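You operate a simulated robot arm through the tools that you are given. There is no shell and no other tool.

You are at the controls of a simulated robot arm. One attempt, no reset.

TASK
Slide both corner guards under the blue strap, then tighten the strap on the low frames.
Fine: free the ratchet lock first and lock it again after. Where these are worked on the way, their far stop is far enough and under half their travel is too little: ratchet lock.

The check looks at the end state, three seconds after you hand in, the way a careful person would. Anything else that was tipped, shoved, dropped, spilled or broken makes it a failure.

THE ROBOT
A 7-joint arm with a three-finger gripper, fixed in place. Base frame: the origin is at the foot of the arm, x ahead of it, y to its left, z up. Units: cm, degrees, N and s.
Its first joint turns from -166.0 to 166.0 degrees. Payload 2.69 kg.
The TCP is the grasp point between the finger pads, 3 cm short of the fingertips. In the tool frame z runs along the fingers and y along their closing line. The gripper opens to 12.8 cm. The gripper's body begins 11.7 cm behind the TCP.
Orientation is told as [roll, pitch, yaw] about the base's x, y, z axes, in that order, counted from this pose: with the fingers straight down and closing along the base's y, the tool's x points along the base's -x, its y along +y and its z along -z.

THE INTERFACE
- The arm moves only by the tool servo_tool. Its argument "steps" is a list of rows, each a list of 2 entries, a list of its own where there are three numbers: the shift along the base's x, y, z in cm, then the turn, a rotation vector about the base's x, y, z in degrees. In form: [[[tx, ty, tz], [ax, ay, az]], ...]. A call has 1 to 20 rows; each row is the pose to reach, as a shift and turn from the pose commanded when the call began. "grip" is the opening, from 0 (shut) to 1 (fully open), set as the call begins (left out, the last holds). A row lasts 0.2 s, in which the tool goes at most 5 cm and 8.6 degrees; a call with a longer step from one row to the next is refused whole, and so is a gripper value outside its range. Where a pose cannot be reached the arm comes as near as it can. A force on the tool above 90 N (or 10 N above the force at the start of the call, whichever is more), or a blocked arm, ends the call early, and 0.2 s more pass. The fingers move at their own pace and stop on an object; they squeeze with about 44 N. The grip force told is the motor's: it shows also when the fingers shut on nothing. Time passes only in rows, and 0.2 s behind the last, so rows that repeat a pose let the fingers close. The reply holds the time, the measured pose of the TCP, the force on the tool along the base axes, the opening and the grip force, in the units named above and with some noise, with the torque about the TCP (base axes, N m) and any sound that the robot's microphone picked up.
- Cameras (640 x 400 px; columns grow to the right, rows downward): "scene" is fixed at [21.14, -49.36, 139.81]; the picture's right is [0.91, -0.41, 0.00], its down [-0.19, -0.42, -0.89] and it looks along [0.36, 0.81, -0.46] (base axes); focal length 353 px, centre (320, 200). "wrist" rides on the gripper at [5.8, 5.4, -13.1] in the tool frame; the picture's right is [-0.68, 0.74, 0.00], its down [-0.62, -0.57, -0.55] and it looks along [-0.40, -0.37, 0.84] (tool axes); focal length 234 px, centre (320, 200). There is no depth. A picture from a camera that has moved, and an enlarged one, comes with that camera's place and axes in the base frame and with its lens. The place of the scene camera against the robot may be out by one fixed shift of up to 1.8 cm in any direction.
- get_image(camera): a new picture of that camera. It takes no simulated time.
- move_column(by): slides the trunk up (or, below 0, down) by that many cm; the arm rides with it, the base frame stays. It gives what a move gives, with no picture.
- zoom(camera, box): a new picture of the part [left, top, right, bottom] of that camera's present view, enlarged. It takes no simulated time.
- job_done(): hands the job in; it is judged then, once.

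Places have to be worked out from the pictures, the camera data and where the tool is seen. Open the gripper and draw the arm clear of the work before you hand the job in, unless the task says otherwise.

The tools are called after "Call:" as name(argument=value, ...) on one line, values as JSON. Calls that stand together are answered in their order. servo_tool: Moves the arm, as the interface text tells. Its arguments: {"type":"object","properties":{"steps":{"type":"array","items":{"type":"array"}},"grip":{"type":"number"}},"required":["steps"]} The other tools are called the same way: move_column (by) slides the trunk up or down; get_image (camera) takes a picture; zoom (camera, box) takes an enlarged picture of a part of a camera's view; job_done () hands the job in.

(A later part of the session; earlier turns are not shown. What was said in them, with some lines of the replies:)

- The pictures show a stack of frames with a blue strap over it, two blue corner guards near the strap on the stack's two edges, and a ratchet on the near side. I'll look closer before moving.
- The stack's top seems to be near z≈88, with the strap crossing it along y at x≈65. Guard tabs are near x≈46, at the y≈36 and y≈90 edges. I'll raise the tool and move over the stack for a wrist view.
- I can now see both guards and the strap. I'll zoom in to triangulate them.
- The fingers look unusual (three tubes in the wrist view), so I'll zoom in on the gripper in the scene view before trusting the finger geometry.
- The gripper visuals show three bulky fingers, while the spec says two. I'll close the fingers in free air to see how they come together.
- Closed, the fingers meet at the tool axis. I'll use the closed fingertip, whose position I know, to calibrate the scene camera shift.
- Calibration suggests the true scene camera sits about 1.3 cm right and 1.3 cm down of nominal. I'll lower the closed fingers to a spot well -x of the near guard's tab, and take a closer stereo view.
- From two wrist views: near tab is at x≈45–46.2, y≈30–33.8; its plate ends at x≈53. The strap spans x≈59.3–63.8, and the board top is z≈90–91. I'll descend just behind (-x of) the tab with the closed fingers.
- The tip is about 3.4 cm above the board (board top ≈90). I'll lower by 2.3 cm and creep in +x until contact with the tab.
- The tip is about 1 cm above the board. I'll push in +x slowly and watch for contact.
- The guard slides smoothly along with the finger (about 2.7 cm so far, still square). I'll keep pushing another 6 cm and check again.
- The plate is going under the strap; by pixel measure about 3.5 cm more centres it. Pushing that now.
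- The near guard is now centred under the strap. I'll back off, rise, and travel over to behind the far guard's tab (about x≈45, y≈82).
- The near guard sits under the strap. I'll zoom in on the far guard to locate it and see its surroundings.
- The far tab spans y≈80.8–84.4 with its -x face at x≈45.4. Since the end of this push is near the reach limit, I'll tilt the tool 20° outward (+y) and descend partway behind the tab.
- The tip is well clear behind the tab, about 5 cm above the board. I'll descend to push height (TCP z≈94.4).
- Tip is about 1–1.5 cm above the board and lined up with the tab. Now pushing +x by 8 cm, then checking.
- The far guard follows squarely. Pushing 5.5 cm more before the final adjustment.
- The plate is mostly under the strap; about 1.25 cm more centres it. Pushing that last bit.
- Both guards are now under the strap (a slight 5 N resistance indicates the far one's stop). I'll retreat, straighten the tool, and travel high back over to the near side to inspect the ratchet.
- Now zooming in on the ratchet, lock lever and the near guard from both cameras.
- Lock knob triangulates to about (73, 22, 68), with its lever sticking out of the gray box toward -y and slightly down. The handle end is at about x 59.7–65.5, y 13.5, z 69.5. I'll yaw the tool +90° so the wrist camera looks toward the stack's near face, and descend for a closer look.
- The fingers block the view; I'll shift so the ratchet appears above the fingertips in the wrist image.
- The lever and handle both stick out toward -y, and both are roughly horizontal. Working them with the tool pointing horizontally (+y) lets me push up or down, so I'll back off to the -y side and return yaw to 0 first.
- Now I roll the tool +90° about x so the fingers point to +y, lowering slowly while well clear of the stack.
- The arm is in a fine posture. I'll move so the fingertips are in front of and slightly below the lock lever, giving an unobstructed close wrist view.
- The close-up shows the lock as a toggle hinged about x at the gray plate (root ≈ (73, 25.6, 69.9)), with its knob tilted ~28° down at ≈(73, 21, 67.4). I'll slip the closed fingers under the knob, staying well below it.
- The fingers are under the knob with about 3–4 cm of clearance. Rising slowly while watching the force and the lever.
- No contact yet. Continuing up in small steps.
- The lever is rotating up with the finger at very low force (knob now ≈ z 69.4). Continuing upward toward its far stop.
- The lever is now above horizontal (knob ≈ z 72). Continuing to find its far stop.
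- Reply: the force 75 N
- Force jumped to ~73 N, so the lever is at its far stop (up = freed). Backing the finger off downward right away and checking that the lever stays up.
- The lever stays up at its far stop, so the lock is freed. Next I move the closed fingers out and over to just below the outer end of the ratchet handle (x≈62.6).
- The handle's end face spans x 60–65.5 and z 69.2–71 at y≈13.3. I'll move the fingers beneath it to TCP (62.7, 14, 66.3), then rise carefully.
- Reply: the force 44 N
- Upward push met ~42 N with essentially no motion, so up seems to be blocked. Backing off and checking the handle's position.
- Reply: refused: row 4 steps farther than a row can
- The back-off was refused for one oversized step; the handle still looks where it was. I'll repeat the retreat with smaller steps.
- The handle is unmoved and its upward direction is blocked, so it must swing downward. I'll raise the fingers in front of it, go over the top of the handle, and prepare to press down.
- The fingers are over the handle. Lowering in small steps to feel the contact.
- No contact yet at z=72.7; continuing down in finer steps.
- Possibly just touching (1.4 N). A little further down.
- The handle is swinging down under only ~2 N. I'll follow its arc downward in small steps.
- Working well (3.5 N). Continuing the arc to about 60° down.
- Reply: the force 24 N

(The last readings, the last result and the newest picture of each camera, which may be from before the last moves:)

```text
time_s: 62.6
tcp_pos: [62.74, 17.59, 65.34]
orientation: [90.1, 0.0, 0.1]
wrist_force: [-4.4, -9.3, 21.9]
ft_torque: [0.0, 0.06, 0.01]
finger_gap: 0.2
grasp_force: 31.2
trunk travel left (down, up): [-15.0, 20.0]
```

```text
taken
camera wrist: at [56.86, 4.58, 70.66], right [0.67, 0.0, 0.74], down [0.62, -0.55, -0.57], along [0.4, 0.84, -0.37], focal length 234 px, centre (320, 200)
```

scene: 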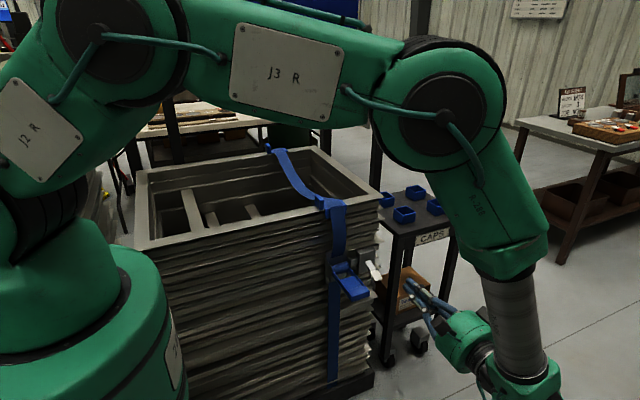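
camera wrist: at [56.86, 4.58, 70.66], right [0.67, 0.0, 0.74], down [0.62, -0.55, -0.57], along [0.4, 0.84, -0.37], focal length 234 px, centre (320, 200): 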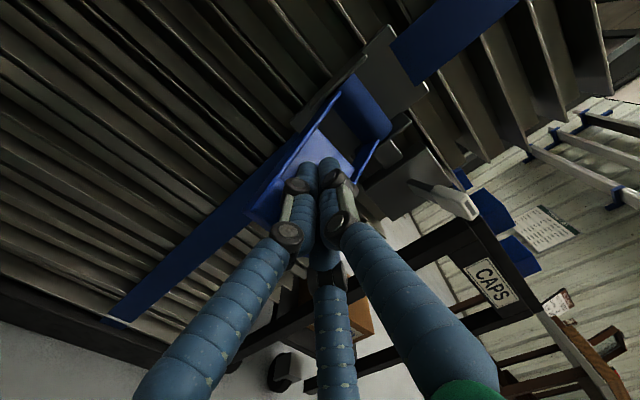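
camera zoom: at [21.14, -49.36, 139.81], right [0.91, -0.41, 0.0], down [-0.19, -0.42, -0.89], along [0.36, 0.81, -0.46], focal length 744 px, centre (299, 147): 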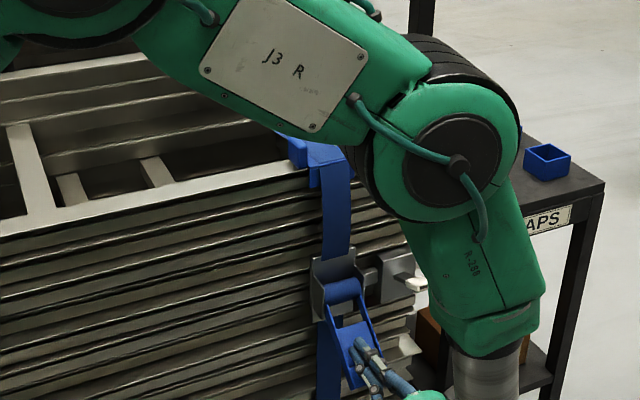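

The near strap section looks straighter and resistance rose to ~24 N at about 58° down, so it may be at a stop or under tension. I'll nudge slightly further along the arc to tell which.

Call:
servo_tool(steps=[[[0, 0.12, -0.1], [0, 0, 0]], [[0, 0.25, -0.2], [0, 0, 0]], [[0, 0.25, -0.2], [0, 0, 0]]])

Call:
zoom(camera="wrist", box=[220, 0, 480, 220])

```text
time_s: 63.4
tcp_pos: [62.82, 17.79, 65.33]
orientation: [90.1, -0.2, -0.2]
wrist_force: [1.1, -19.5, 47.6]
ft_torque: [-0.12, 0.04, 0.08]
finger_gap: 0.2
grasp_force: 31.4
trunk travel left (down, up): [-15.0, 20.0]
```

```text
1.82 times, centred on (350, 110) of wrist
camera zoom: at [56.88, 4.78, 70.6], right [0.67, 0.0, 0.74], down [0.62, -0.55, -0.56], along [0.41, 0.84, -0.37], focal length 426 px, centre (266, 364)
```

zoom: 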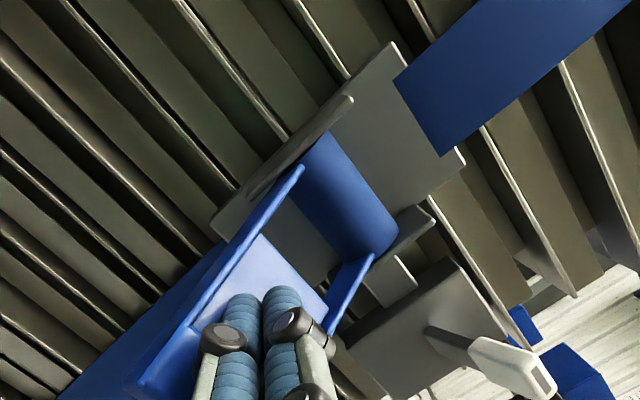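

The force rises steeply with no motion, so the handle is at its end stop. I'll back off gently and look at the strap.

Call:
servo_tool(steps=[[[0, -0.4, 0.4], [0, 0, 0]], [[0, -1.0, 1.0], [0, 0, 0]], [[0, -3, 2], [0, 0, 0]], [[0, -6.5, 3], [0, 0, 0]], [[0, -10, 4], [0, 0, 0]], [[0, -14, 5], [0, 0, 0]], [[0, -14, 5], [0, 0, 0]]])

Call:
get_image(camera="wrist")

Call:
get_image(camera="scene")

```text
time_s: 65.0
tcp_pos: [62.66, 3.92, 70.1]
orientation: [90.0, 0.0, 0.0]
wrist_force: [-0.1, 0.4, 0.2]
ft_torque: [0.04, 0.01, 0.0]
finger_gap: 0.21
grasp_force: 31.1
trunk travel left (down, up): [-15.0, 20.0]
```

```text
taken
camera wrist: at [56.82, -9.11, 75.35], right [0.68, 0.0, 0.74], down [0.62, -0.55, -0.57], along [0.4, 0.84, -0.37], focal length 234 px, centre (320, 200)
```

wrist: 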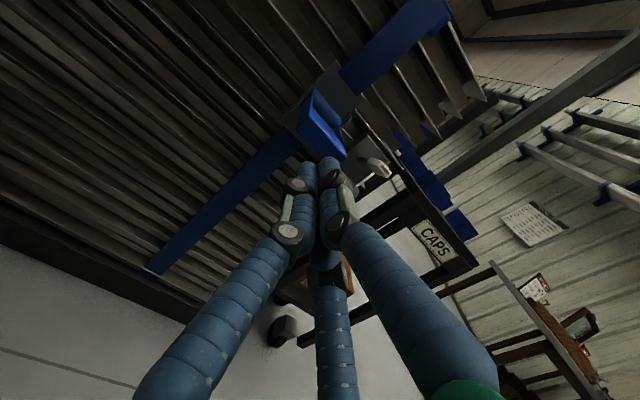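

```text
taken
```

scene: 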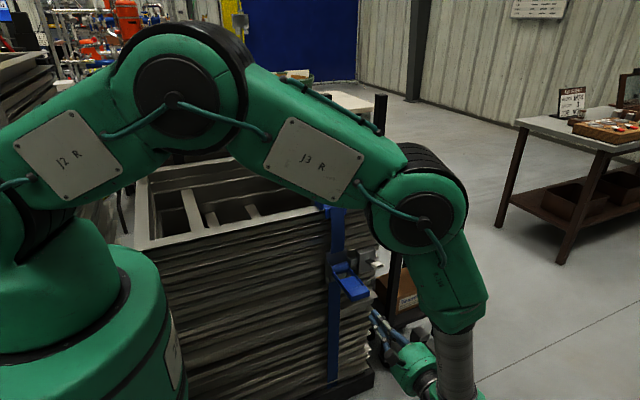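

The handle has sprung back up after the stroke, like a ratchet pump. The near strap section looks straighter; I'll zoom in on the strap and handle.

Call:
zoom(camera="scene", box=[300, 190, 400, 310])

Call:
zoom(camera="wrist", box=[260, 0, 480, 190])

```text
3.33 times, centred on (350, 250) of scene
camera zoom: at [21.14, -49.36, 139.81], right [0.91, -0.41, 0.0], down [-0.19, -0.42, -0.89], along [0.36, 0.81, -0.46], focal length 1178 px, centre (220, 33)
```

zoom: 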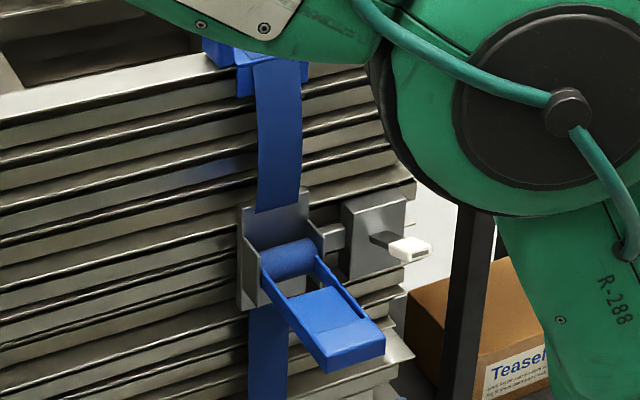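

```text
2.11 times, centred on (370, 95) of wrist
camera zoom: at [56.82, -9.11, 75.35], right [0.68, 0.0, 0.74], down [0.62, -0.55, -0.57], along [0.4, 0.84, -0.37], focal length 493 px, centre (215, 421)
```

zoom: 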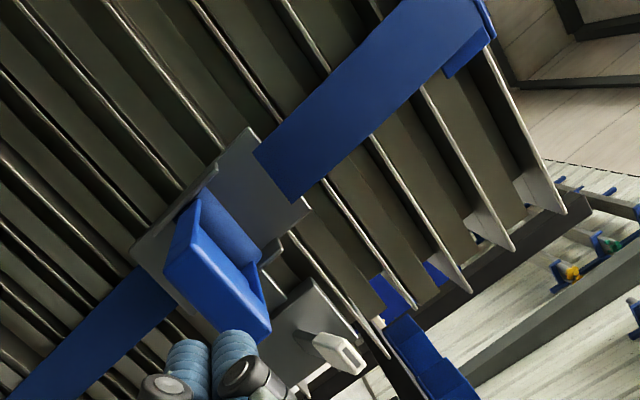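

The strap is tighter but still slightly bowed, so it needs more ratchet strokes. I'll go over the handle again and do another full down-and-up stroke along the same arc.

Call:
servo_tool(steps=[[[0, 0, 4], [0, 0, 0]], [[0, 1, 5.6], [0, 0, 0]], [[0, 5, 5.6], [0, 0, 0]], [[0, 9, 5.4], [0, 0, 0]], [[0, 10.2, 4.5], [0, 0, 0]], [[0, 10.2, 2.5], [0, 0, 0]], [[0, 10.25, 1.3], [0, 0, 0]], [[0, 10.45, 0.1], [0, 0, 0]], [[0, 10.9, -1.2], [0, 0, 0]], [[0, 11.5, -2.3], [0, 0, 0]], [[0, 12.2, -3.3], [0, 0, 0]], [[0, 13.0, -4.2], [0, 0, 0]], [[0, 13.6, -4.7], [0, 0, 0]], [[0, 13.65, -4.75], [0, 0, 0]]])

Call:
zoom(camera="scene", box=[230, 130, 430, 320])

Call:
get_image(camera="wrist")

```text
time_s: 68.0
tcp_pos: [62.6, 17.59, 65.33]
orientation: [90.0, -0.1, -0.1]
wrist_force: [0.9, -5.0, 12.1]
ft_torque: [-0.05, 0.02, 0.02]
finger_gap: 0.23
grasp_force: 31.3
trunk travel left (down, up): [-15.0, 20.0]
```

```text
2.11 times, centred on (330, 225) of scene
camera zoom: at [21.14, -49.36, 139.81], right [0.91, -0.41, 0.0], down [-0.19, -0.42, -0.89], along [0.36, 0.81, -0.46], focal length 744 px, centre (299, 147)
```

zoom: 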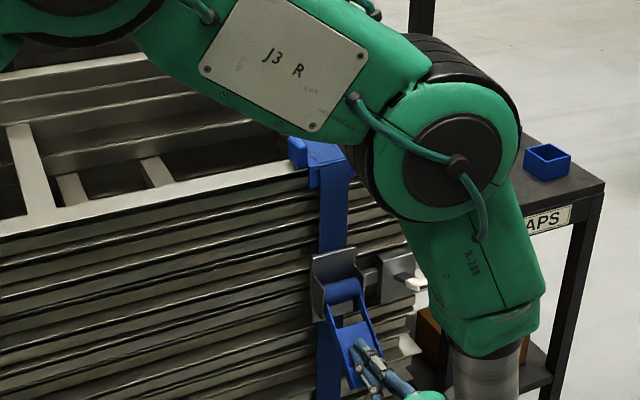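

```text
taken
camera wrist: at [56.78, 4.54, 70.69], right [0.68, 0.0, 0.74], down [0.62, -0.55, -0.56], along [0.4, 0.84, -0.37], focal length 234 px, centre (320, 200)
```

wrist: 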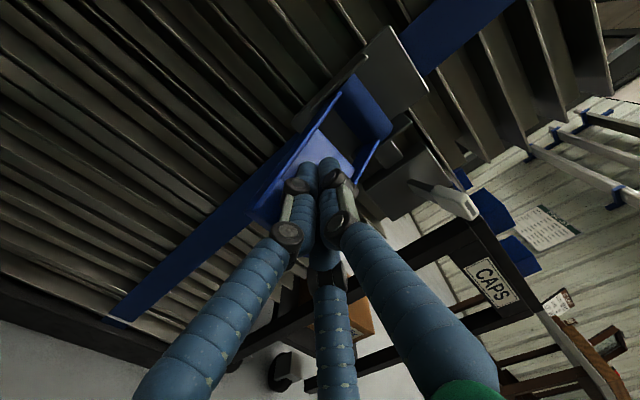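

The second stroke pulled the strap closer to the stack. I'll let the handle return by raising the fingers along the arc, then look.

Call:
servo_tool(steps=[[[0, -0.7, 0.9], [0, 0, 0]], [[0, -1.5, 1.9], [0, 0, 0]], [[0, -2.2, 3.2], [0, 0, 0]], [[0, -2.8, 4.6], [0, 0, 0]], [[0, -3.2, 6.0], [0, 0, 0]], [[0, -3.4, 7.5], [0, 0, 0]], [[0, -3.4, 9], [0, 0, 0]], [[0, -3.4, 9], [0, 0, 0]]])

Call:
zoom(camera="scene", box=[230, 130, 430, 320])

Call:
get_image(camera="wrist")

```text
time_s: 69.8
tcp_pos: [62.72, 14.05, 74.08]
orientation: [90.0, 0.0, 0.0]
wrist_force: [-0.3, 0.3, -0.3]
ft_torque: [-0.02, -0.03, -0.01]
finger_gap: 0.22
grasp_force: 31.4
trunk travel left (down, up): [-15.0, 20.0]
```

```text
2.11 times, centred on (330, 225) of scene
camera zoom: at [21.14, -49.36, 139.81], right [0.91, -0.41, 0.0], down [-0.19, -0.42, -0.89], along [0.36, 0.81, -0.46], focal length 744 px, centre (299, 147)
```

zoom: 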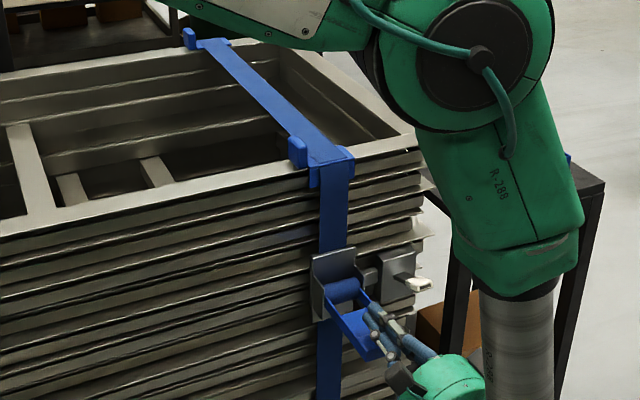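

```text
taken
camera wrist: at [56.82, 1.1, 79.55], right [0.68, 0.0, 0.74], down [0.62, -0.55, -0.57], along [0.4, 0.84, -0.37], focal length 234 px, centre (320, 200)
```

wrist: 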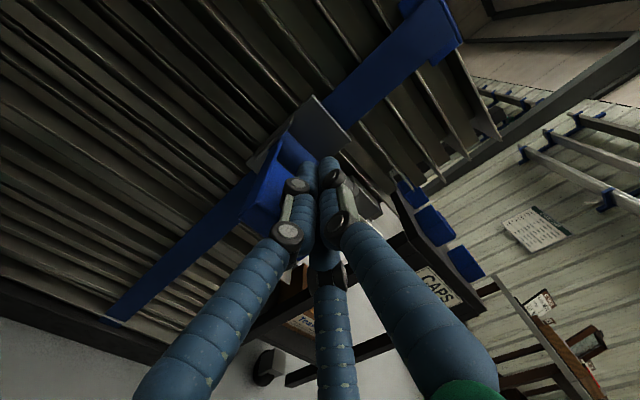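

The strap across the top now looks nearly straight. I'll zoom in to check remaining sag.

Call:
zoom(camera="scene", box=[270, 135, 350, 185])

Call:
zoom(camera="scene", box=[305, 190, 385, 300])

Call:
zoom(camera="wrist", box=[200, 0, 480, 200])

```text
8.00 times, centred on (310, 160) of scene
camera zoom: at [21.14, -49.36, 139.81], right [0.91, -0.41, 0.0], down [-0.19, -0.42, -0.89], along [0.36, 0.81, -0.46], focal length 2826 px, centre (400, 520)
```

zoom: 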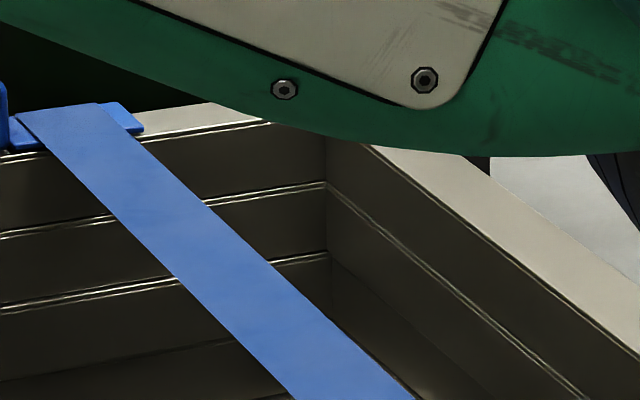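

```text
3.64 times, centred on (345, 245) of scene
camera zoom: at [21.14, -49.36, 139.81], right [0.91, -0.41, 0.0], down [-0.19, -0.42, -0.89], along [0.36, 0.81, -0.46], focal length 1285 px, centre (229, 36)
```

zoom: 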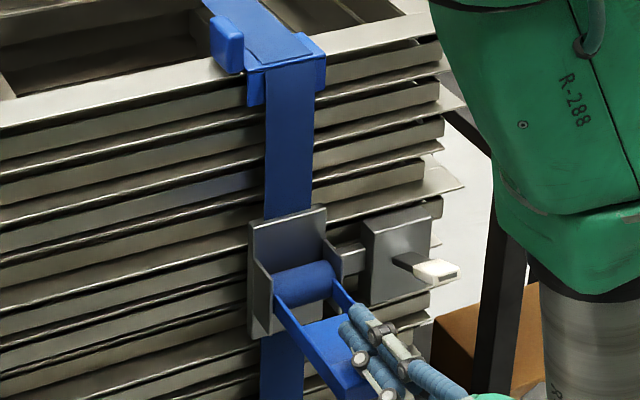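

```text
2.00 times, centred on (340, 100) of wrist
camera zoom: at [56.82, 1.1, 79.55], right [0.68, 0.0, 0.74], down [0.62, -0.55, -0.57], along [0.4, 0.84, -0.37], focal length 468 px, centre (280, 400)
```

zoom: 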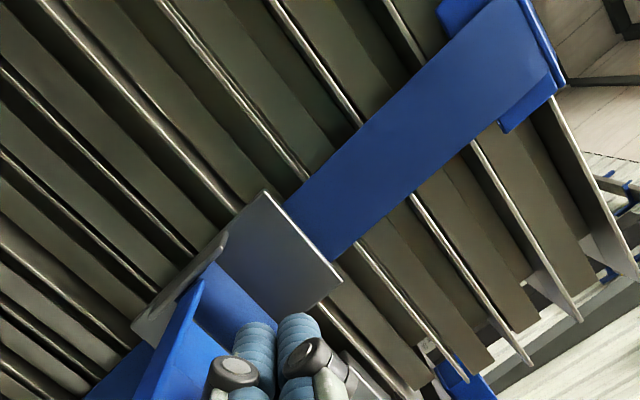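

The strap appears straight on top and on the near face. To feel whether it is truly taut, I'll start a third stroke slowly and read the resistance mid-way.

Call:
servo_tool(steps=[[[0, 0.05, -1.2], [0, 0, 0]], [[0, 0.05, -2.0], [0, 0, 0]], [[0, 0.1, -2.7], [0, 0, 0]], [[0, 0.2, -3.3], [0, 0, 0]], [[0, 0.3, -3.9], [0, 0, 0]], [[0, 0.3, -3.9], [0, 0, 0]]])

Call:
zoom(camera="scene", box=[230, 130, 430, 320])

```text
time_s: 71.2
tcp_pos: [62.61, 14.38, 70.3]
orientation: [90.0, 0.0, -0.1]
wrist_force: [-0.1, -0.3, 2.4]
ft_torque: [0.03, 0.0, -0.01]
finger_gap: 0.21
grasp_force: 31.3
trunk travel left (down, up): [-15.0, 20.0]
```

```text
2.11 times, centred on (330, 225) of scene
camera zoom: at [21.14, -49.36, 139.81], right [0.91, -0.41, 0.0], down [-0.19, -0.42, -0.89], along [0.36, 0.81, -0.46], focal length 744 px, centre (299, 147)
```

zoom: 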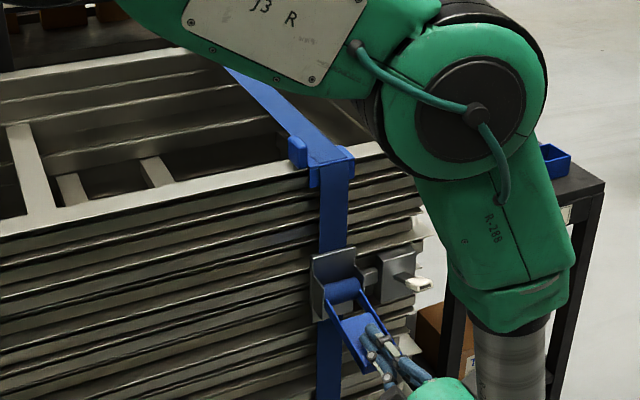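

Only the light return force (2.4 N) so far. I'll carry the third stroke on to its end and watch for changes in strap or force.

Call:
servo_tool(steps=[[[0, 0.25, -0.7], [0, 0, 0]], [[0, 0.55, -1.4], [0, 0, 0]], [[0, 1.0, -2.3], [0, 0, 0]], [[0, 1.4, -2.9], [0, 0, 0]], [[0, 1.4, -2.9], [0, 0, 0]]])

Call:
zoom(camera="scene", box=[230, 130, 430, 320])

```text
time_s: 72.4
tcp_pos: [62.82, 15.81, 67.49]
orientation: [90.0, 0.0, 0.1]
wrist_force: [0.4, -1.4, 4.5]
ft_torque: [0.03, -0.01, 0.01]
finger_gap: 0.21
grasp_force: 31.6
trunk travel left (down, up): [-15.0, 20.0]
```

```text
2.11 times, centred on (330, 225) of scene
camera zoom: at [21.14, -49.36, 139.81], right [0.91, -0.41, 0.0], down [-0.19, -0.42, -0.89], along [0.36, 0.81, -0.46], focal length 744 px, centre (299, 147)
```

zoom: 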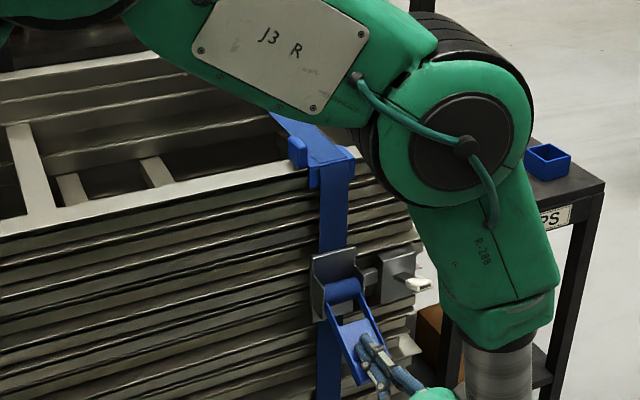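

Resistance and strap look unchanged from before. Finishing the stroke gently, then raising back along the arc.

Call:
servo_tool(steps=[[[0, 0.5, -0.7], [0, 0, 0]], [[0, 1.0, -1.3], [0, 0, 0]], [[0, 1.5, -1.85], [0, 0, 0]], [[0, 1.7, -2.0], [0, 0, 0]], [[0, 1.7, -2.0], [0, 0, 0]]])

Call:
zoom(camera="wrist", box=[220, 0, 500, 200])

Call:
servo_tool(steps=[[[0, -0.7, 0.9], [0, 0, 0]], [[0, -1.5, 1.9], [0, 0, 0]], [[0, -2.2, 3.2], [0, 0, 0]], [[0, -2.8, 4.6], [0, 0, 0]], [[0, -3.2, 6.0], [0, 0, 0]], [[0, -3.4, 7.5], [0, 0, 0]], [[0, -3.4, 9], [0, 0, 0]], [[0, -3.4, 9], [0, 0, 0]]])

Call:
zoom(camera="scene", box=[230, 130, 430, 320])

Call:
zoom(camera="scene", box=[270, 135, 350, 185])

Call:
zoom(camera="scene", box=[305, 190, 385, 300])

```text
time_s: 73.6
tcp_pos: [62.63, 17.72, 65.41]
orientation: [90.0, 0.0, 0.0]
wrist_force: [-0.6, -3.1, 7.4]
ft_torque: [-0.03, 0.0, -0.03]
finger_gap: 0.2
grasp_force: 31.3
trunk travel left (down, up): [-15.0, 20.0]
```

```text
2.00 times, centred on (360, 100) of wrist
camera zoom: at [56.81, 4.64, 70.83], right [0.68, 0.0, 0.74], down [0.62, -0.55, -0.57], along [0.4, 0.84, -0.37], focal length 468 px, centre (240, 400)
```

zoom: 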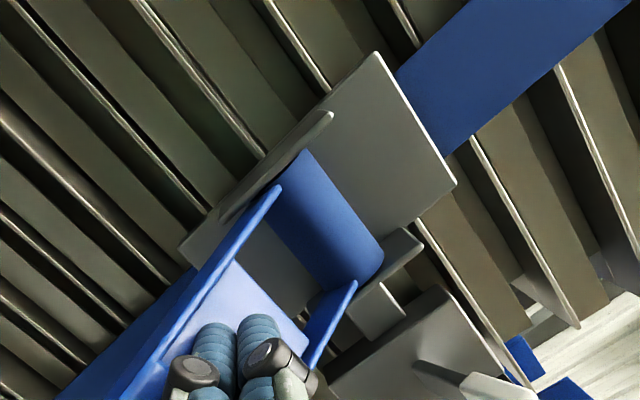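

```text
time_s: 75.4
tcp_pos: [62.73, 14.09, 74.49]
orientation: [89.9, 0.0, 0.1]
wrist_force: [-0.5, -0.5, 0.0]
ft_torque: [0.05, 0.02, 0.01]
finger_gap: 0.21
grasp_force: 31.6
trunk travel left (down, up): [-15.0, 20.0]
```

```text
2.11 times, centred on (330, 225) of scene
camera zoom: at [21.14, -49.36, 139.81], right [0.91, -0.41, 0.0], down [-0.19, -0.42, -0.89], along [0.36, 0.81, -0.46], focal length 744 px, centre (299, 147)
```

zoom: 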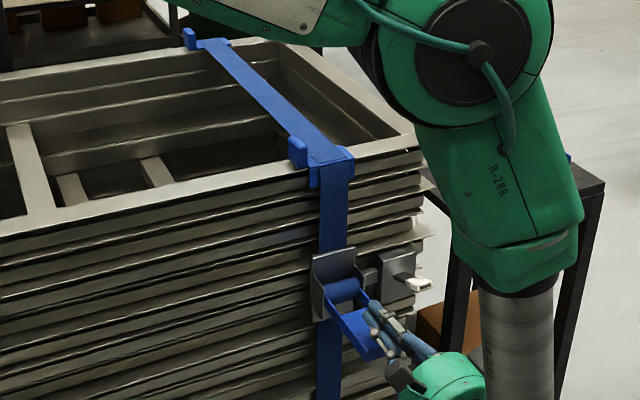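

```text
8.00 times, centred on (310, 160) of scene
camera zoom: at [21.14, -49.36, 139.81], right [0.91, -0.41, 0.0], down [-0.19, -0.42, -0.89], along [0.36, 0.81, -0.46], focal length 2826 px, centre (400, 520)
```

zoom: 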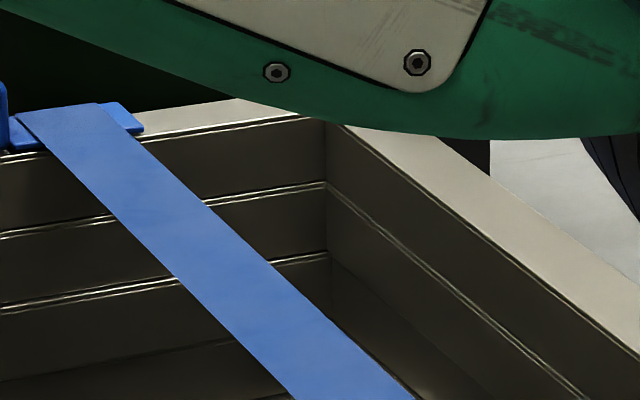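

```text
3.64 times, centred on (345, 245) of scene
camera zoom: at [21.14, -49.36, 139.81], right [0.91, -0.41, 0.0], down [-0.19, -0.42, -0.89], along [0.36, 0.81, -0.46], focal length 1285 px, centre (229, 36)
```

zoom: 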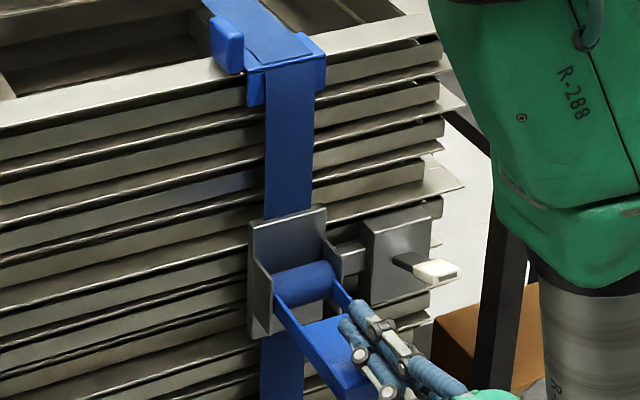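

The third stroke changed nothing visible, so the strap is fully taut. Now to re-lock: I back out, shift over to x≈73, and come in above the lever's knob.

Call:
servo_tool(steps=[[[0, -4, 1], [0, 0, 0]], [[0, -8, 2], [0, 0, 0]], [[3, -10, 3], [0, 0, 0]], [[7, -10, 3.5], [0, 0, 0]], [[10.4, -10, 3.5], [0, 0, 0]], [[10.4, -10, 3.5], [0, 0, 0]]])

Call:
get_image(camera="wrist")

Call:
zoom(camera="scene", box=[310, 220, 470, 345])

```text
time_s: 76.8
tcp_pos: [73.31, 4.28, 77.82]
orientation: [90.0, -0.1, 0.0]
wrist_force: [-0.3, -0.1, -0.1]
ft_torque: [0.02, 0.01, 0.01]
finger_gap: 0.19
grasp_force: 31.4
trunk travel left (down, up): [-15.0, 20.0]
```

```text
taken
camera wrist: at [67.34, -8.71, 83.18], right [0.68, 0.0, 0.74], down [0.62, -0.55, -0.57], along [0.4, 0.84, -0.37], focal length 234 px, centre (320, 200)
```

wrist: 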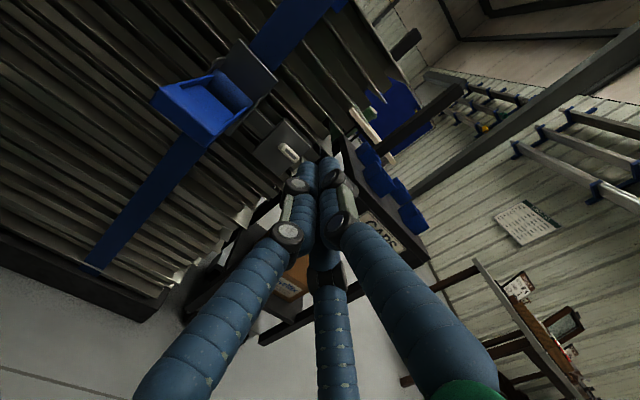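

```text
3.20 times, centred on (390, 282) of scene
camera zoom: at [21.14, -49.36, 139.81], right [0.91, -0.41, 0.0], down [-0.19, -0.42, -0.89], along [0.36, 0.81, -0.46], focal length 1130 px, centre (96, -64)
```

zoom: 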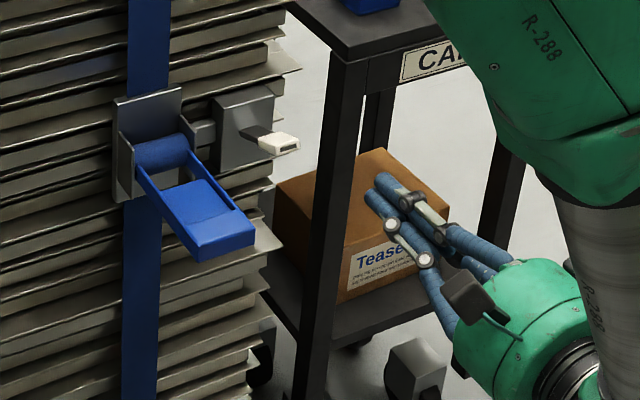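

Lever is still up and the handle is at rest. Moving forward above the knob, then I'll lower onto it.

Call:
servo_tool(steps=[[[-0.2, 4, 0], [0, 0, 0]], [[-0.2, 8, 0], [0, 0, 0]], [[-0.2, 12, 0], [0, 0, 0]], [[-0.2, 14.4, 0], [0, 0, 0]], [[-0.2, 14.4, -0.8], [0, 0, 0]], [[-0.2, 14.4, -1.6], [0, 0, 0]], [[-0.2, 14.4, -1.6], [0, 0, 0]]])

Call:
get_image(camera="wrist")

Call:
zoom(camera="scene", box=[310, 220, 470, 345])

```text
time_s: 78.4
tcp_pos: [72.91, 18.54, 76.27]
orientation: [90.0, 0.0, 0.0]
wrist_force: [-0.1, -0.2, 0.1]
ft_torque: [0.06, -0.03, -0.02]
finger_gap: 0.21
grasp_force: 31.5
trunk travel left (down, up): [-15.0, 20.0]
```

```text
taken
camera wrist: at [67.03, 5.61, 81.57], right [0.68, 0.0, 0.74], down [0.62, -0.55, -0.57], along [0.4, 0.84, -0.37], focal length 234 px, centre (320, 200)
```

wrist: 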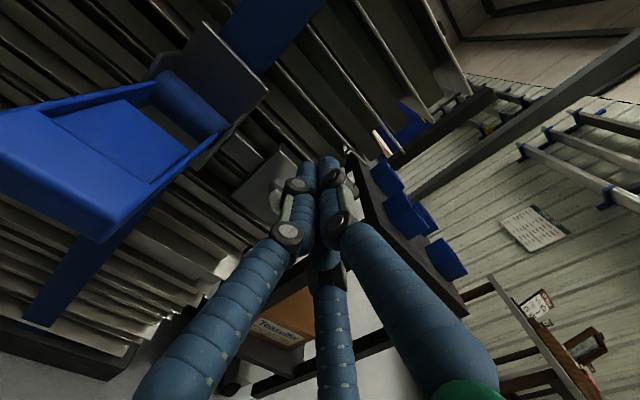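

```text
3.20 times, centred on (390, 282) of scene
camera zoom: at [21.14, -49.36, 139.81], right [0.91, -0.41, 0.0], down [-0.19, -0.42, -0.89], along [0.36, 0.81, -0.46], focal length 1130 px, centre (96, -64)
```

zoom: 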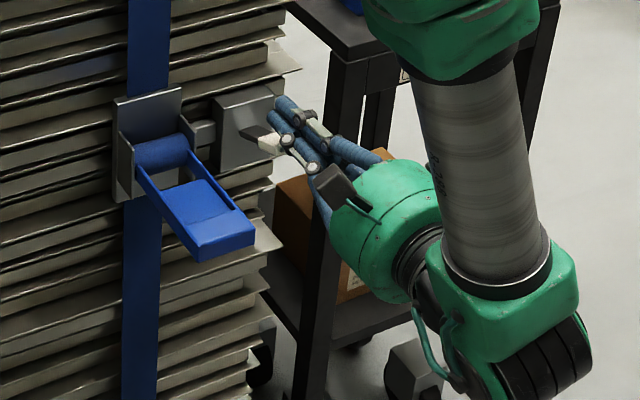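

Fingers are above the knob. Pressing down in small steps.

Call:
servo_tool(steps=[[[0, 0, -0.5], [0, 0, 0]], [[0, 0, -1.0], [0, 0, 0]], [[0, 0, -1.5], [0, 0, 0]], [[0, 0, -2.0], [0, 0, 0]], [[0, 0, -2.5], [0, 0, 0]], [[0, 0, -3.0], [0, 0, 0]], [[0, 0, -3.5], [0, 0, 0]], [[0, 0, -4.0], [0, 0, 0]]])

Call:
get_image(camera="wrist")

Call:
zoom(camera="scene", box=[310, 220, 470, 345])

```text
time_s: 80.2
tcp_pos: [72.97, 18.53, 72.37]
orientation: [90.0, 0.0, 0.1]
wrist_force: [0.5, -0.1, -0.1]
ft_torque: [-0.01, 0.01, 0.01]
finger_gap: 0.21
grasp_force: 31.7
trunk travel left (down, up): [-15.0, 20.0]
```

```text
taken
camera wrist: at [67.07, 5.56, 77.77], right [0.68, 0.0, 0.74], down [0.62, -0.55, -0.57], along [0.4, 0.84, -0.37], focal length 234 px, centre (320, 200)
```

wrist: 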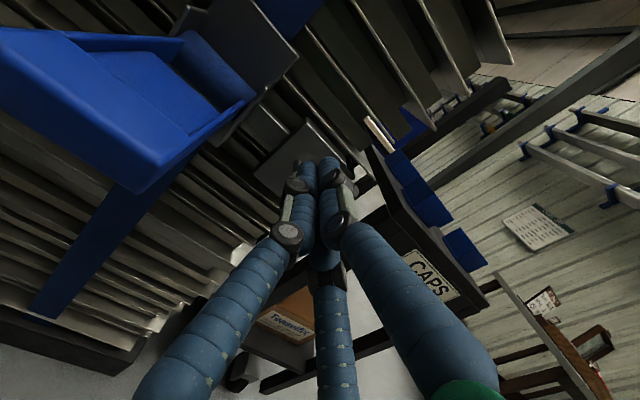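

```text
3.20 times, centred on (390, 282) of scene
camera zoom: at [21.14, -49.36, 139.81], right [0.91, -0.41, 0.0], down [-0.19, -0.42, -0.89], along [0.36, 0.81, -0.46], focal length 1130 px, centre (96, -64)
```

zoom: 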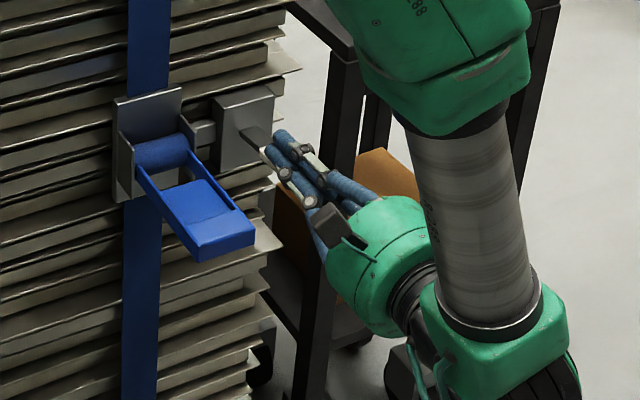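

The lever seems to be following down behind the fingers. Continuing in smaller steps toward the lower stop.

Call:
servo_tool(steps=[[[0, 0, -0.4], [0, 0, 0]], [[0, 0, -0.8], [0, 0, 0]], [[0, 0, -1.2], [0, 0, 0]], [[0, 0, -1.6], [0, 0, 0]]])

Call:
zoom(camera="scene", box=[330, 230, 410, 290])

Call:
zoom(camera="wrist", box=[220, 90, 420, 240])

```text
time_s: 81.2
tcp_pos: [72.87, 18.56, 70.84]
orientation: [89.9, 0.0, 0.1]
wrist_force: [-0.4, 0.5, 0.2]
ft_torque: [0.0, 0.01, -0.01]
finger_gap: 0.22
grasp_force: 31.4
trunk travel left (down, up): [-15.0, 20.0]
```

```text
6.67 times, centred on (370, 260) of scene
camera zoom: at [21.14, -49.36, 139.81], right [0.91, -0.41, 0.0], down [-0.19, -0.42, -0.89], along [0.36, 0.81, -0.46], focal length 2355 px, centre (-13, -200)
```

zoom: 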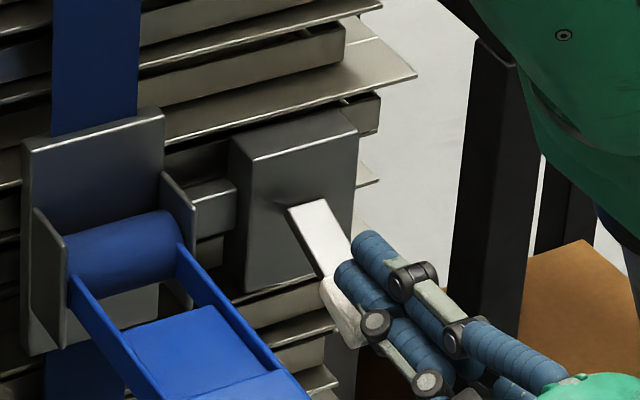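

```text
2.67 times, centred on (320, 165) of wrist
camera zoom: at [67.02, 5.58, 76.16], right [0.68, 0.0, 0.74], down [0.62, -0.55, -0.57], along [0.4, 0.84, -0.37], focal length 624 px, centre (320, 293)
```

zoom: 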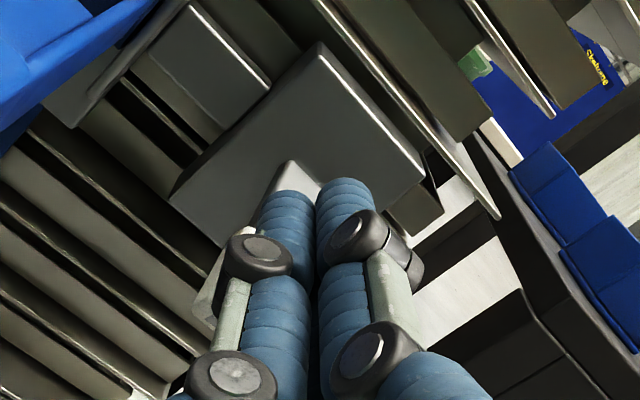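

The lever is now pointing downward again. Pressing a bit more in tiny steps to reach its stop.

Call:
servo_tool(steps=[[[0, 0, -0.2], [0, 0, 0]], [[0, 0, -0.4], [0, 0, 0]], [[0, 0, -0.6], [0, 0, 0]]])

```text
time_s: 82.0
tcp_pos: [72.85, 18.5, 70.09]
orientation: [90.0, 0.0, 0.0]
wrist_force: [0.3, -0.3, 0.1]
ft_torque: [0.02, 0.05, 0.01]
finger_gap: 0.21
grasp_force: 31.3
trunk travel left (down, up): [-15.0, 20.0]
```

Still no stop force at z=70.1; continuing with tiny steps.

Call:
servo_tool(steps=[[[0, 0, -0.2], [0, 0, 0]], [[0, 0, -0.4], [0, 0, 0]]])

Call:
zoom(camera="scene", box=[330, 230, 410, 290])

```text
time_s: 82.6
tcp_pos: [73.02, 18.48, 69.65]
orientation: [90.0, -0.1, 0.0]
wrist_force: [0.1, 0.0, 0.2]
ft_torque: [-0.01, -0.02, -0.02]
finger_gap: 0.23
grasp_force: 31.6
trunk travel left (down, up): [-15.0, 20.0]
```

```text
6.67 times, centred on (370, 260) of scene
camera zoom: at [21.14, -49.36, 139.81], right [0.91, -0.41, 0.0], down [-0.19, -0.42, -0.89], along [0.36, 0.81, -0.46], focal length 2355 px, centre (-13, -200)
```

zoom: 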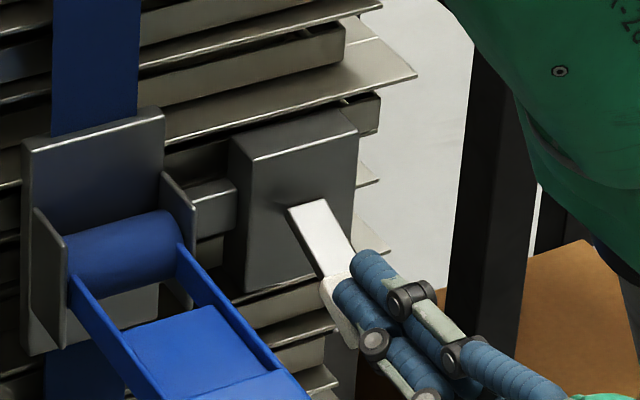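

The lever no longer moves and there is no force, so it likely snapped to its lower stop ahead of the finger. I'll lower a bit more to confirm contact at the stop.

Call:
servo_tool(steps=[[[0, 0, -0.2], [0, 0, 0]], [[0, 0, -0.4], [0, 0, 0]]])

```text
time_s: 83.2
tcp_pos: [72.83, 18.59, 69.33]
orientation: [90.0, -0.1, -0.1]
wrist_force: [0.5, -0.2, -0.2]
ft_torque: [0.01, 0.02, 0.01]
finger_gap: 0.2
grasp_force: 31.4
trunk travel left (down, up): [-15.0, 20.0]
```

Call:
servo_tool(steps=[[[0, 0, -0.15], [0, 0, 0]], [[0, 0, -0.3], [0, 0, 0]]])

Call:
zoom(camera="scene", box=[330, 230, 410, 290])

Call:
zoom(camera="wrist", box=[220, 90, 420, 240])

```text
time_s: 83.8
tcp_pos: [72.89, 18.6, 69.03]
orientation: [90.0, 0.0, -0.1]
wrist_force: [-0.7, -0.4, 0.4]
ft_torque: [0.05, 0.0, 0.01]
finger_gap: 0.22
grasp_force: 31.8
trunk travel left (down, up): [-15.0, 20.0]
```

```text
6.67 times, centred on (370, 260) of scene
camera zoom: at [21.14, -49.36, 139.81], right [0.91, -0.41, 0.0], down [-0.19, -0.42, -0.89], along [0.36, 0.81, -0.46], focal length 2355 px, centre (-13, -200)
```

zoom: 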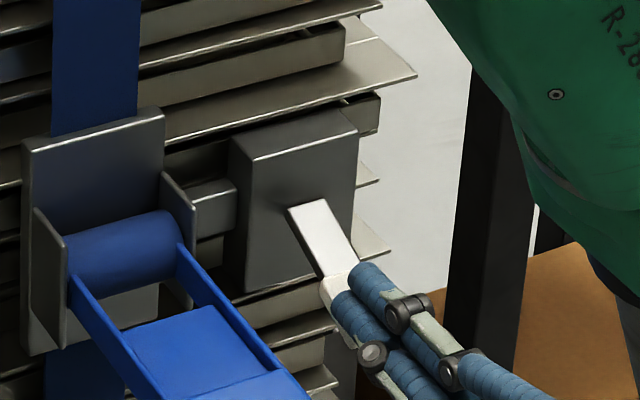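

```text
2.67 times, centred on (320, 165) of wrist
camera zoom: at [67.01, 5.58, 74.38], right [0.68, 0.0, 0.74], down [0.62, -0.55, -0.57], along [0.4, 0.84, -0.37], focal length 624 px, centre (320, 293)
```

zoom: 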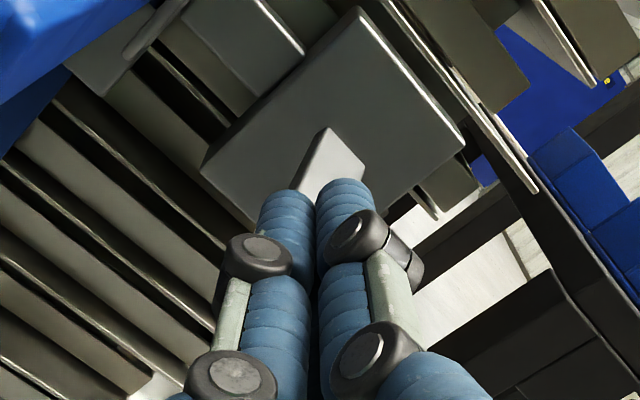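

The lever's shaft matches its original angle in the picture, with no residual force. I'll lift off slightly, back out, and compare the lever with its starting pose.

Call:
servo_tool(steps=[[[0, 0, 1], [0, 0, 0]], [[0, -1, 2.5], [0, 0, 0]], [[0, -5, 3.5], [0, 0, 0]], [[0, -9, 4], [0, 0, 0]], [[0, -13.5, 4], [0, 0, 0]], [[0, -15.5, 0], [0, 0, 0]], [[0, -15.5, -4], [0, 0, 0]], [[0, -15.5, -4], [0, 0, 0]]])

Call:
zoom(camera="wrist", box=[290, 50, 400, 140])

Call:
zoom(camera="scene", box=[290, 220, 450, 320])

```text
time_s: 85.6
tcp_pos: [72.87, 3.31, 64.99]
orientation: [90.0, 0.0, 0.1]
wrist_force: [-0.2, 0.0, 0.7]
ft_torque: [0.03, -0.02, 0.02]
finger_gap: 0.21
grasp_force: 31.0
trunk travel left (down, up): [-15.0, 20.0]
```

```text
4.44 times, centred on (345, 95) of wrist
camera zoom: at [67.03, -9.79, 70.35], right [0.68, 0.0, 0.74], down [0.62, -0.55, -0.57], along [0.4, 0.84, -0.37], focal length 1041 px, centre (209, 667)
```

zoom: 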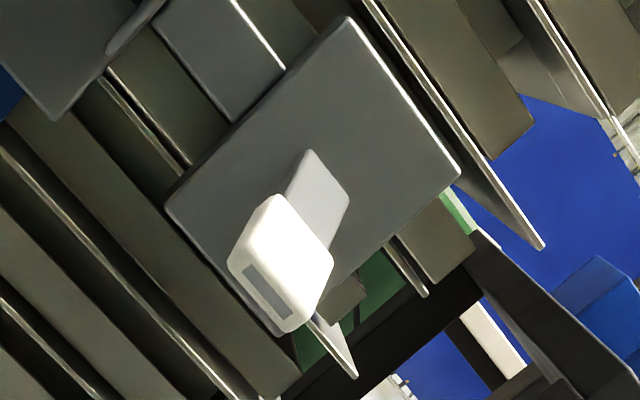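

```text
4.00 times, centred on (370, 270) of scene
camera zoom: at [21.14, -49.36, 139.81], right [0.91, -0.41, 0.0], down [-0.19, -0.42, -0.89], along [0.36, 0.81, -0.46], focal length 1413 px, centre (120, -80)
```

zoom: 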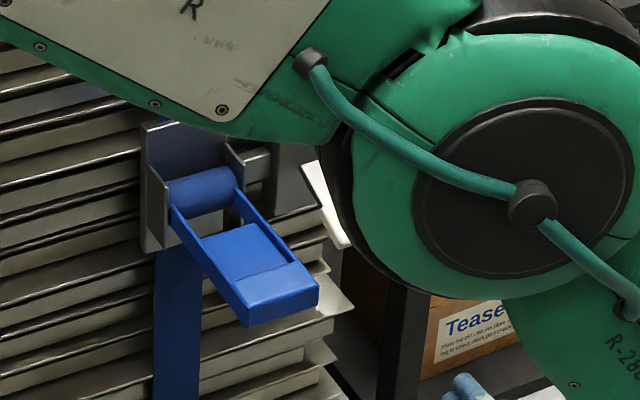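

The lever matches its starting (locked) pose: root and knob coincide with the first close-up. Now I withdraw the arm: back and up first, then roll the tool to point down again.

Call:
servo_tool(steps=[[[-1, -3, 3], [0, 0, 0]], [[-2, -6, 6.5], [0, 0, 0]], [[-3, -7.5, 11], [0, 0, 0]], [[-4, -8, 15.5], [0, 0, 0]], [[-5, -8, 20], [-8, 0, 0]], [[-6, -8, 23], [-16, 0, 0]], [[-7, -8, 25], [-24, 0, 0]], [[-7, -8, 27], [-32, 0, 0]], [[-7, -8, 29], [-40, 0, 0]], [[-7, -8, 31], [-48, 0, 0]], [[-7, -8, 33], [-56, 0, 0]], [[-7, -8, 35], [-64, 0, 0]], [[-7, -8, 37], [-72, 0, 0]], [[-7, -8, 39], [-80, 0, 0]], [[-7, -8, 41], [-85, 0, 0]], [[-7, -8, 43], [-90, 0, 0]], [[-7, -8, 46], [-90, 0, 0]], [[-7, -8, 50], [-90, 0, 0]]], grip=0)

Call:
get_image(camera="scene")

Call:
get_image(camera="wrist")

```text
time_s: 89.4
tcp_pos: [65.98, -4.92, 115.2]
orientation: [0.0, 0.1, 0.0]
wrist_force: [0.7, -0.7, -0.5]
ft_torque: [0.01, 0.02, 0.01]
finger_gap: 0.22
grasp_force: 31.2
trunk travel left (down, up): [-15.0, 20.0]
```

```text
taken
```

scene: 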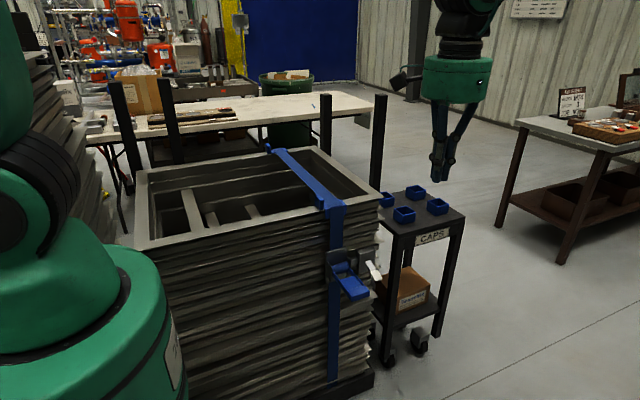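

```text
taken
camera wrist: at [60.08, 0.48, 128.22], right [0.68, 0.74, 0.0], down [0.62, -0.57, 0.55], along [0.4, -0.37, -0.84], focal length 234 px, centre (320, 200)
```

wrist: 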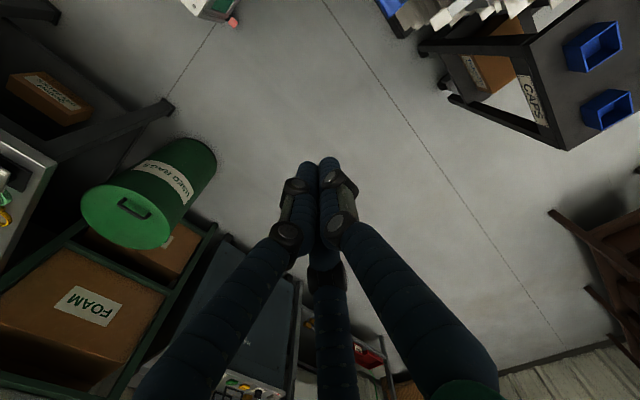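

The scene is unobstructed now. I'll zoom in on the strap, guards, ratchet and lock for a final check.

Call:
zoom(camera="scene", box=[250, 130, 378, 210])

Call:
zoom(camera="scene", box=[290, 220, 450, 320])

Call:
zoom(camera="scene", box=[280, 180, 400, 255])

```text
5.00 times, centred on (314, 170) of scene
camera zoom: at [21.14, -49.36, 139.81], right [0.91, -0.41, 0.0], down [-0.19, -0.42, -0.89], along [0.36, 0.81, -0.46], focal length 1766 px, centre (350, 350)
```

zoom: 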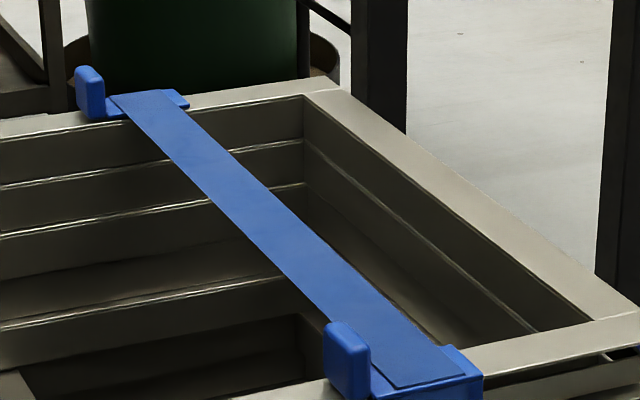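

```text
4.00 times, centred on (370, 270) of scene
camera zoom: at [21.14, -49.36, 139.81], right [0.91, -0.41, 0.0], down [-0.19, -0.42, -0.89], along [0.36, 0.81, -0.46], focal length 1413 px, centre (120, -80)
```

zoom: 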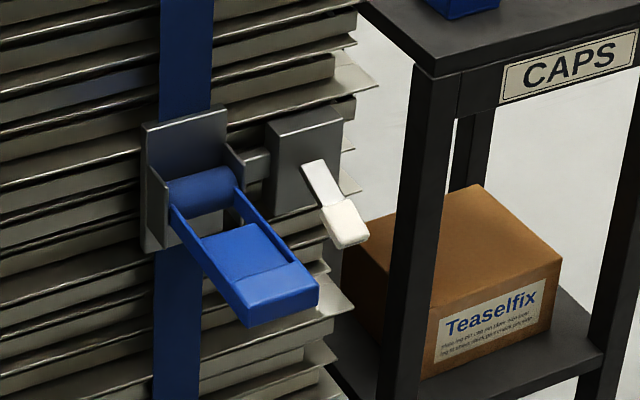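

```text
5.33 times, centred on (340, 218) of scene
camera zoom: at [21.14, -49.36, 139.81], right [0.91, -0.41, 0.0], down [-0.19, -0.42, -0.89], along [0.36, 0.81, -0.46], focal length 1884 px, centre (213, 107)
```

zoom: 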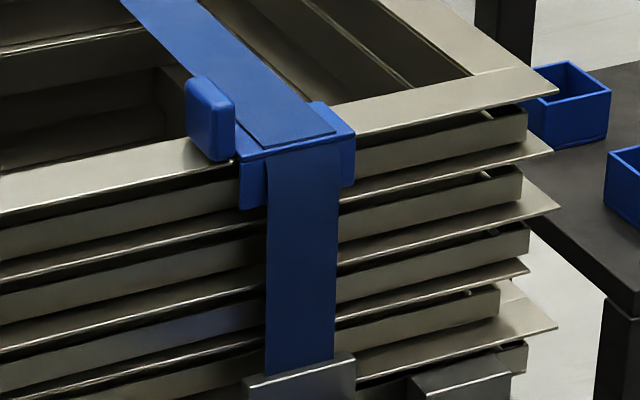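

Everything checks out: both guards are centred under a straight, taut strap, and the lock lever and handle match their original locked/rest pose. I'll open the gripper here, well clear of the work.

Call:
servo_tool(steps=[[[0, 0, 1], [0, 0, 0]], [[0, 0, 2], [0, 0, 0]], [[0, 0, 2], [0, 0, 0]], [[0, 0, 2], [0, 0, 0]]], grip=1)

Call:
get_image(camera="scene")

```text
time_s: 90.4
tcp_pos: [65.88, -5.02, 117.2]
orientation: [-0.1, 0.0, -0.1]
wrist_force: [0.9, -0.9, 0.3]
ft_torque: [-0.01, 0.03, 0.01]
finger_gap: 12.79
grasp_force: 0.0
trunk travel left (down, up): [-15.0, 20.0]
```

```text
taken
```

scene: 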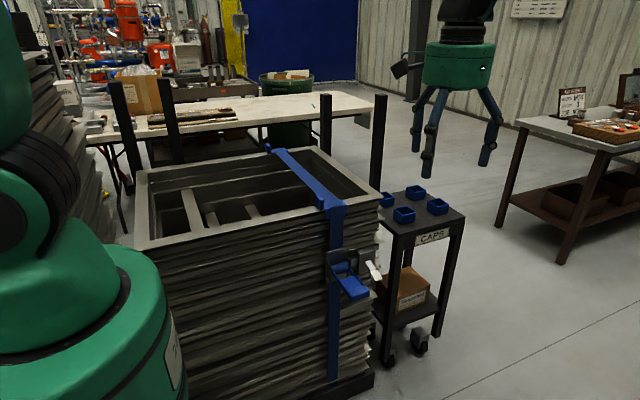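

The gripper is open, the arm is clear, and the strap, guards and lock are as required with nothing else disturbed. Handing the job in.

Call:
job_done()

```text
The job is handed in.
```

I slid both corner guards under the blue strap, tightened the strap and re-locked the ratchet, then handed the job in. The check's result has not come back to me.

- **Guards:** I pushed each guard about 12 cm along the frame edge. Both sit centred under the strap in the final pictures.
- **Ratchet lock, freed:** I pushed the lever up to its far stop before touching the handle. It read about 73 N there, so I backed off at once.
- **Strap:** I gave the handle three full strokes. The strap looked straight after the second, and the third changed nothing I could see. I had no direct tension reading.
- **Ratchet lock, re-locked:** I pushed the lever back down. It matches its starting pose in the close-ups, but I never felt a force at the lower stop, so that rests on the pictures.
- **Handle:** I first tried lifting it and met about 42 N with no movement, so I worked it downward instead. It also took about 51 N at its lower stop on the first stroke. It sprang back to its starting position after each stroke.

I opened the gripper with the arm clear of the work. Nothing else looked disturbed in the final scene picture.
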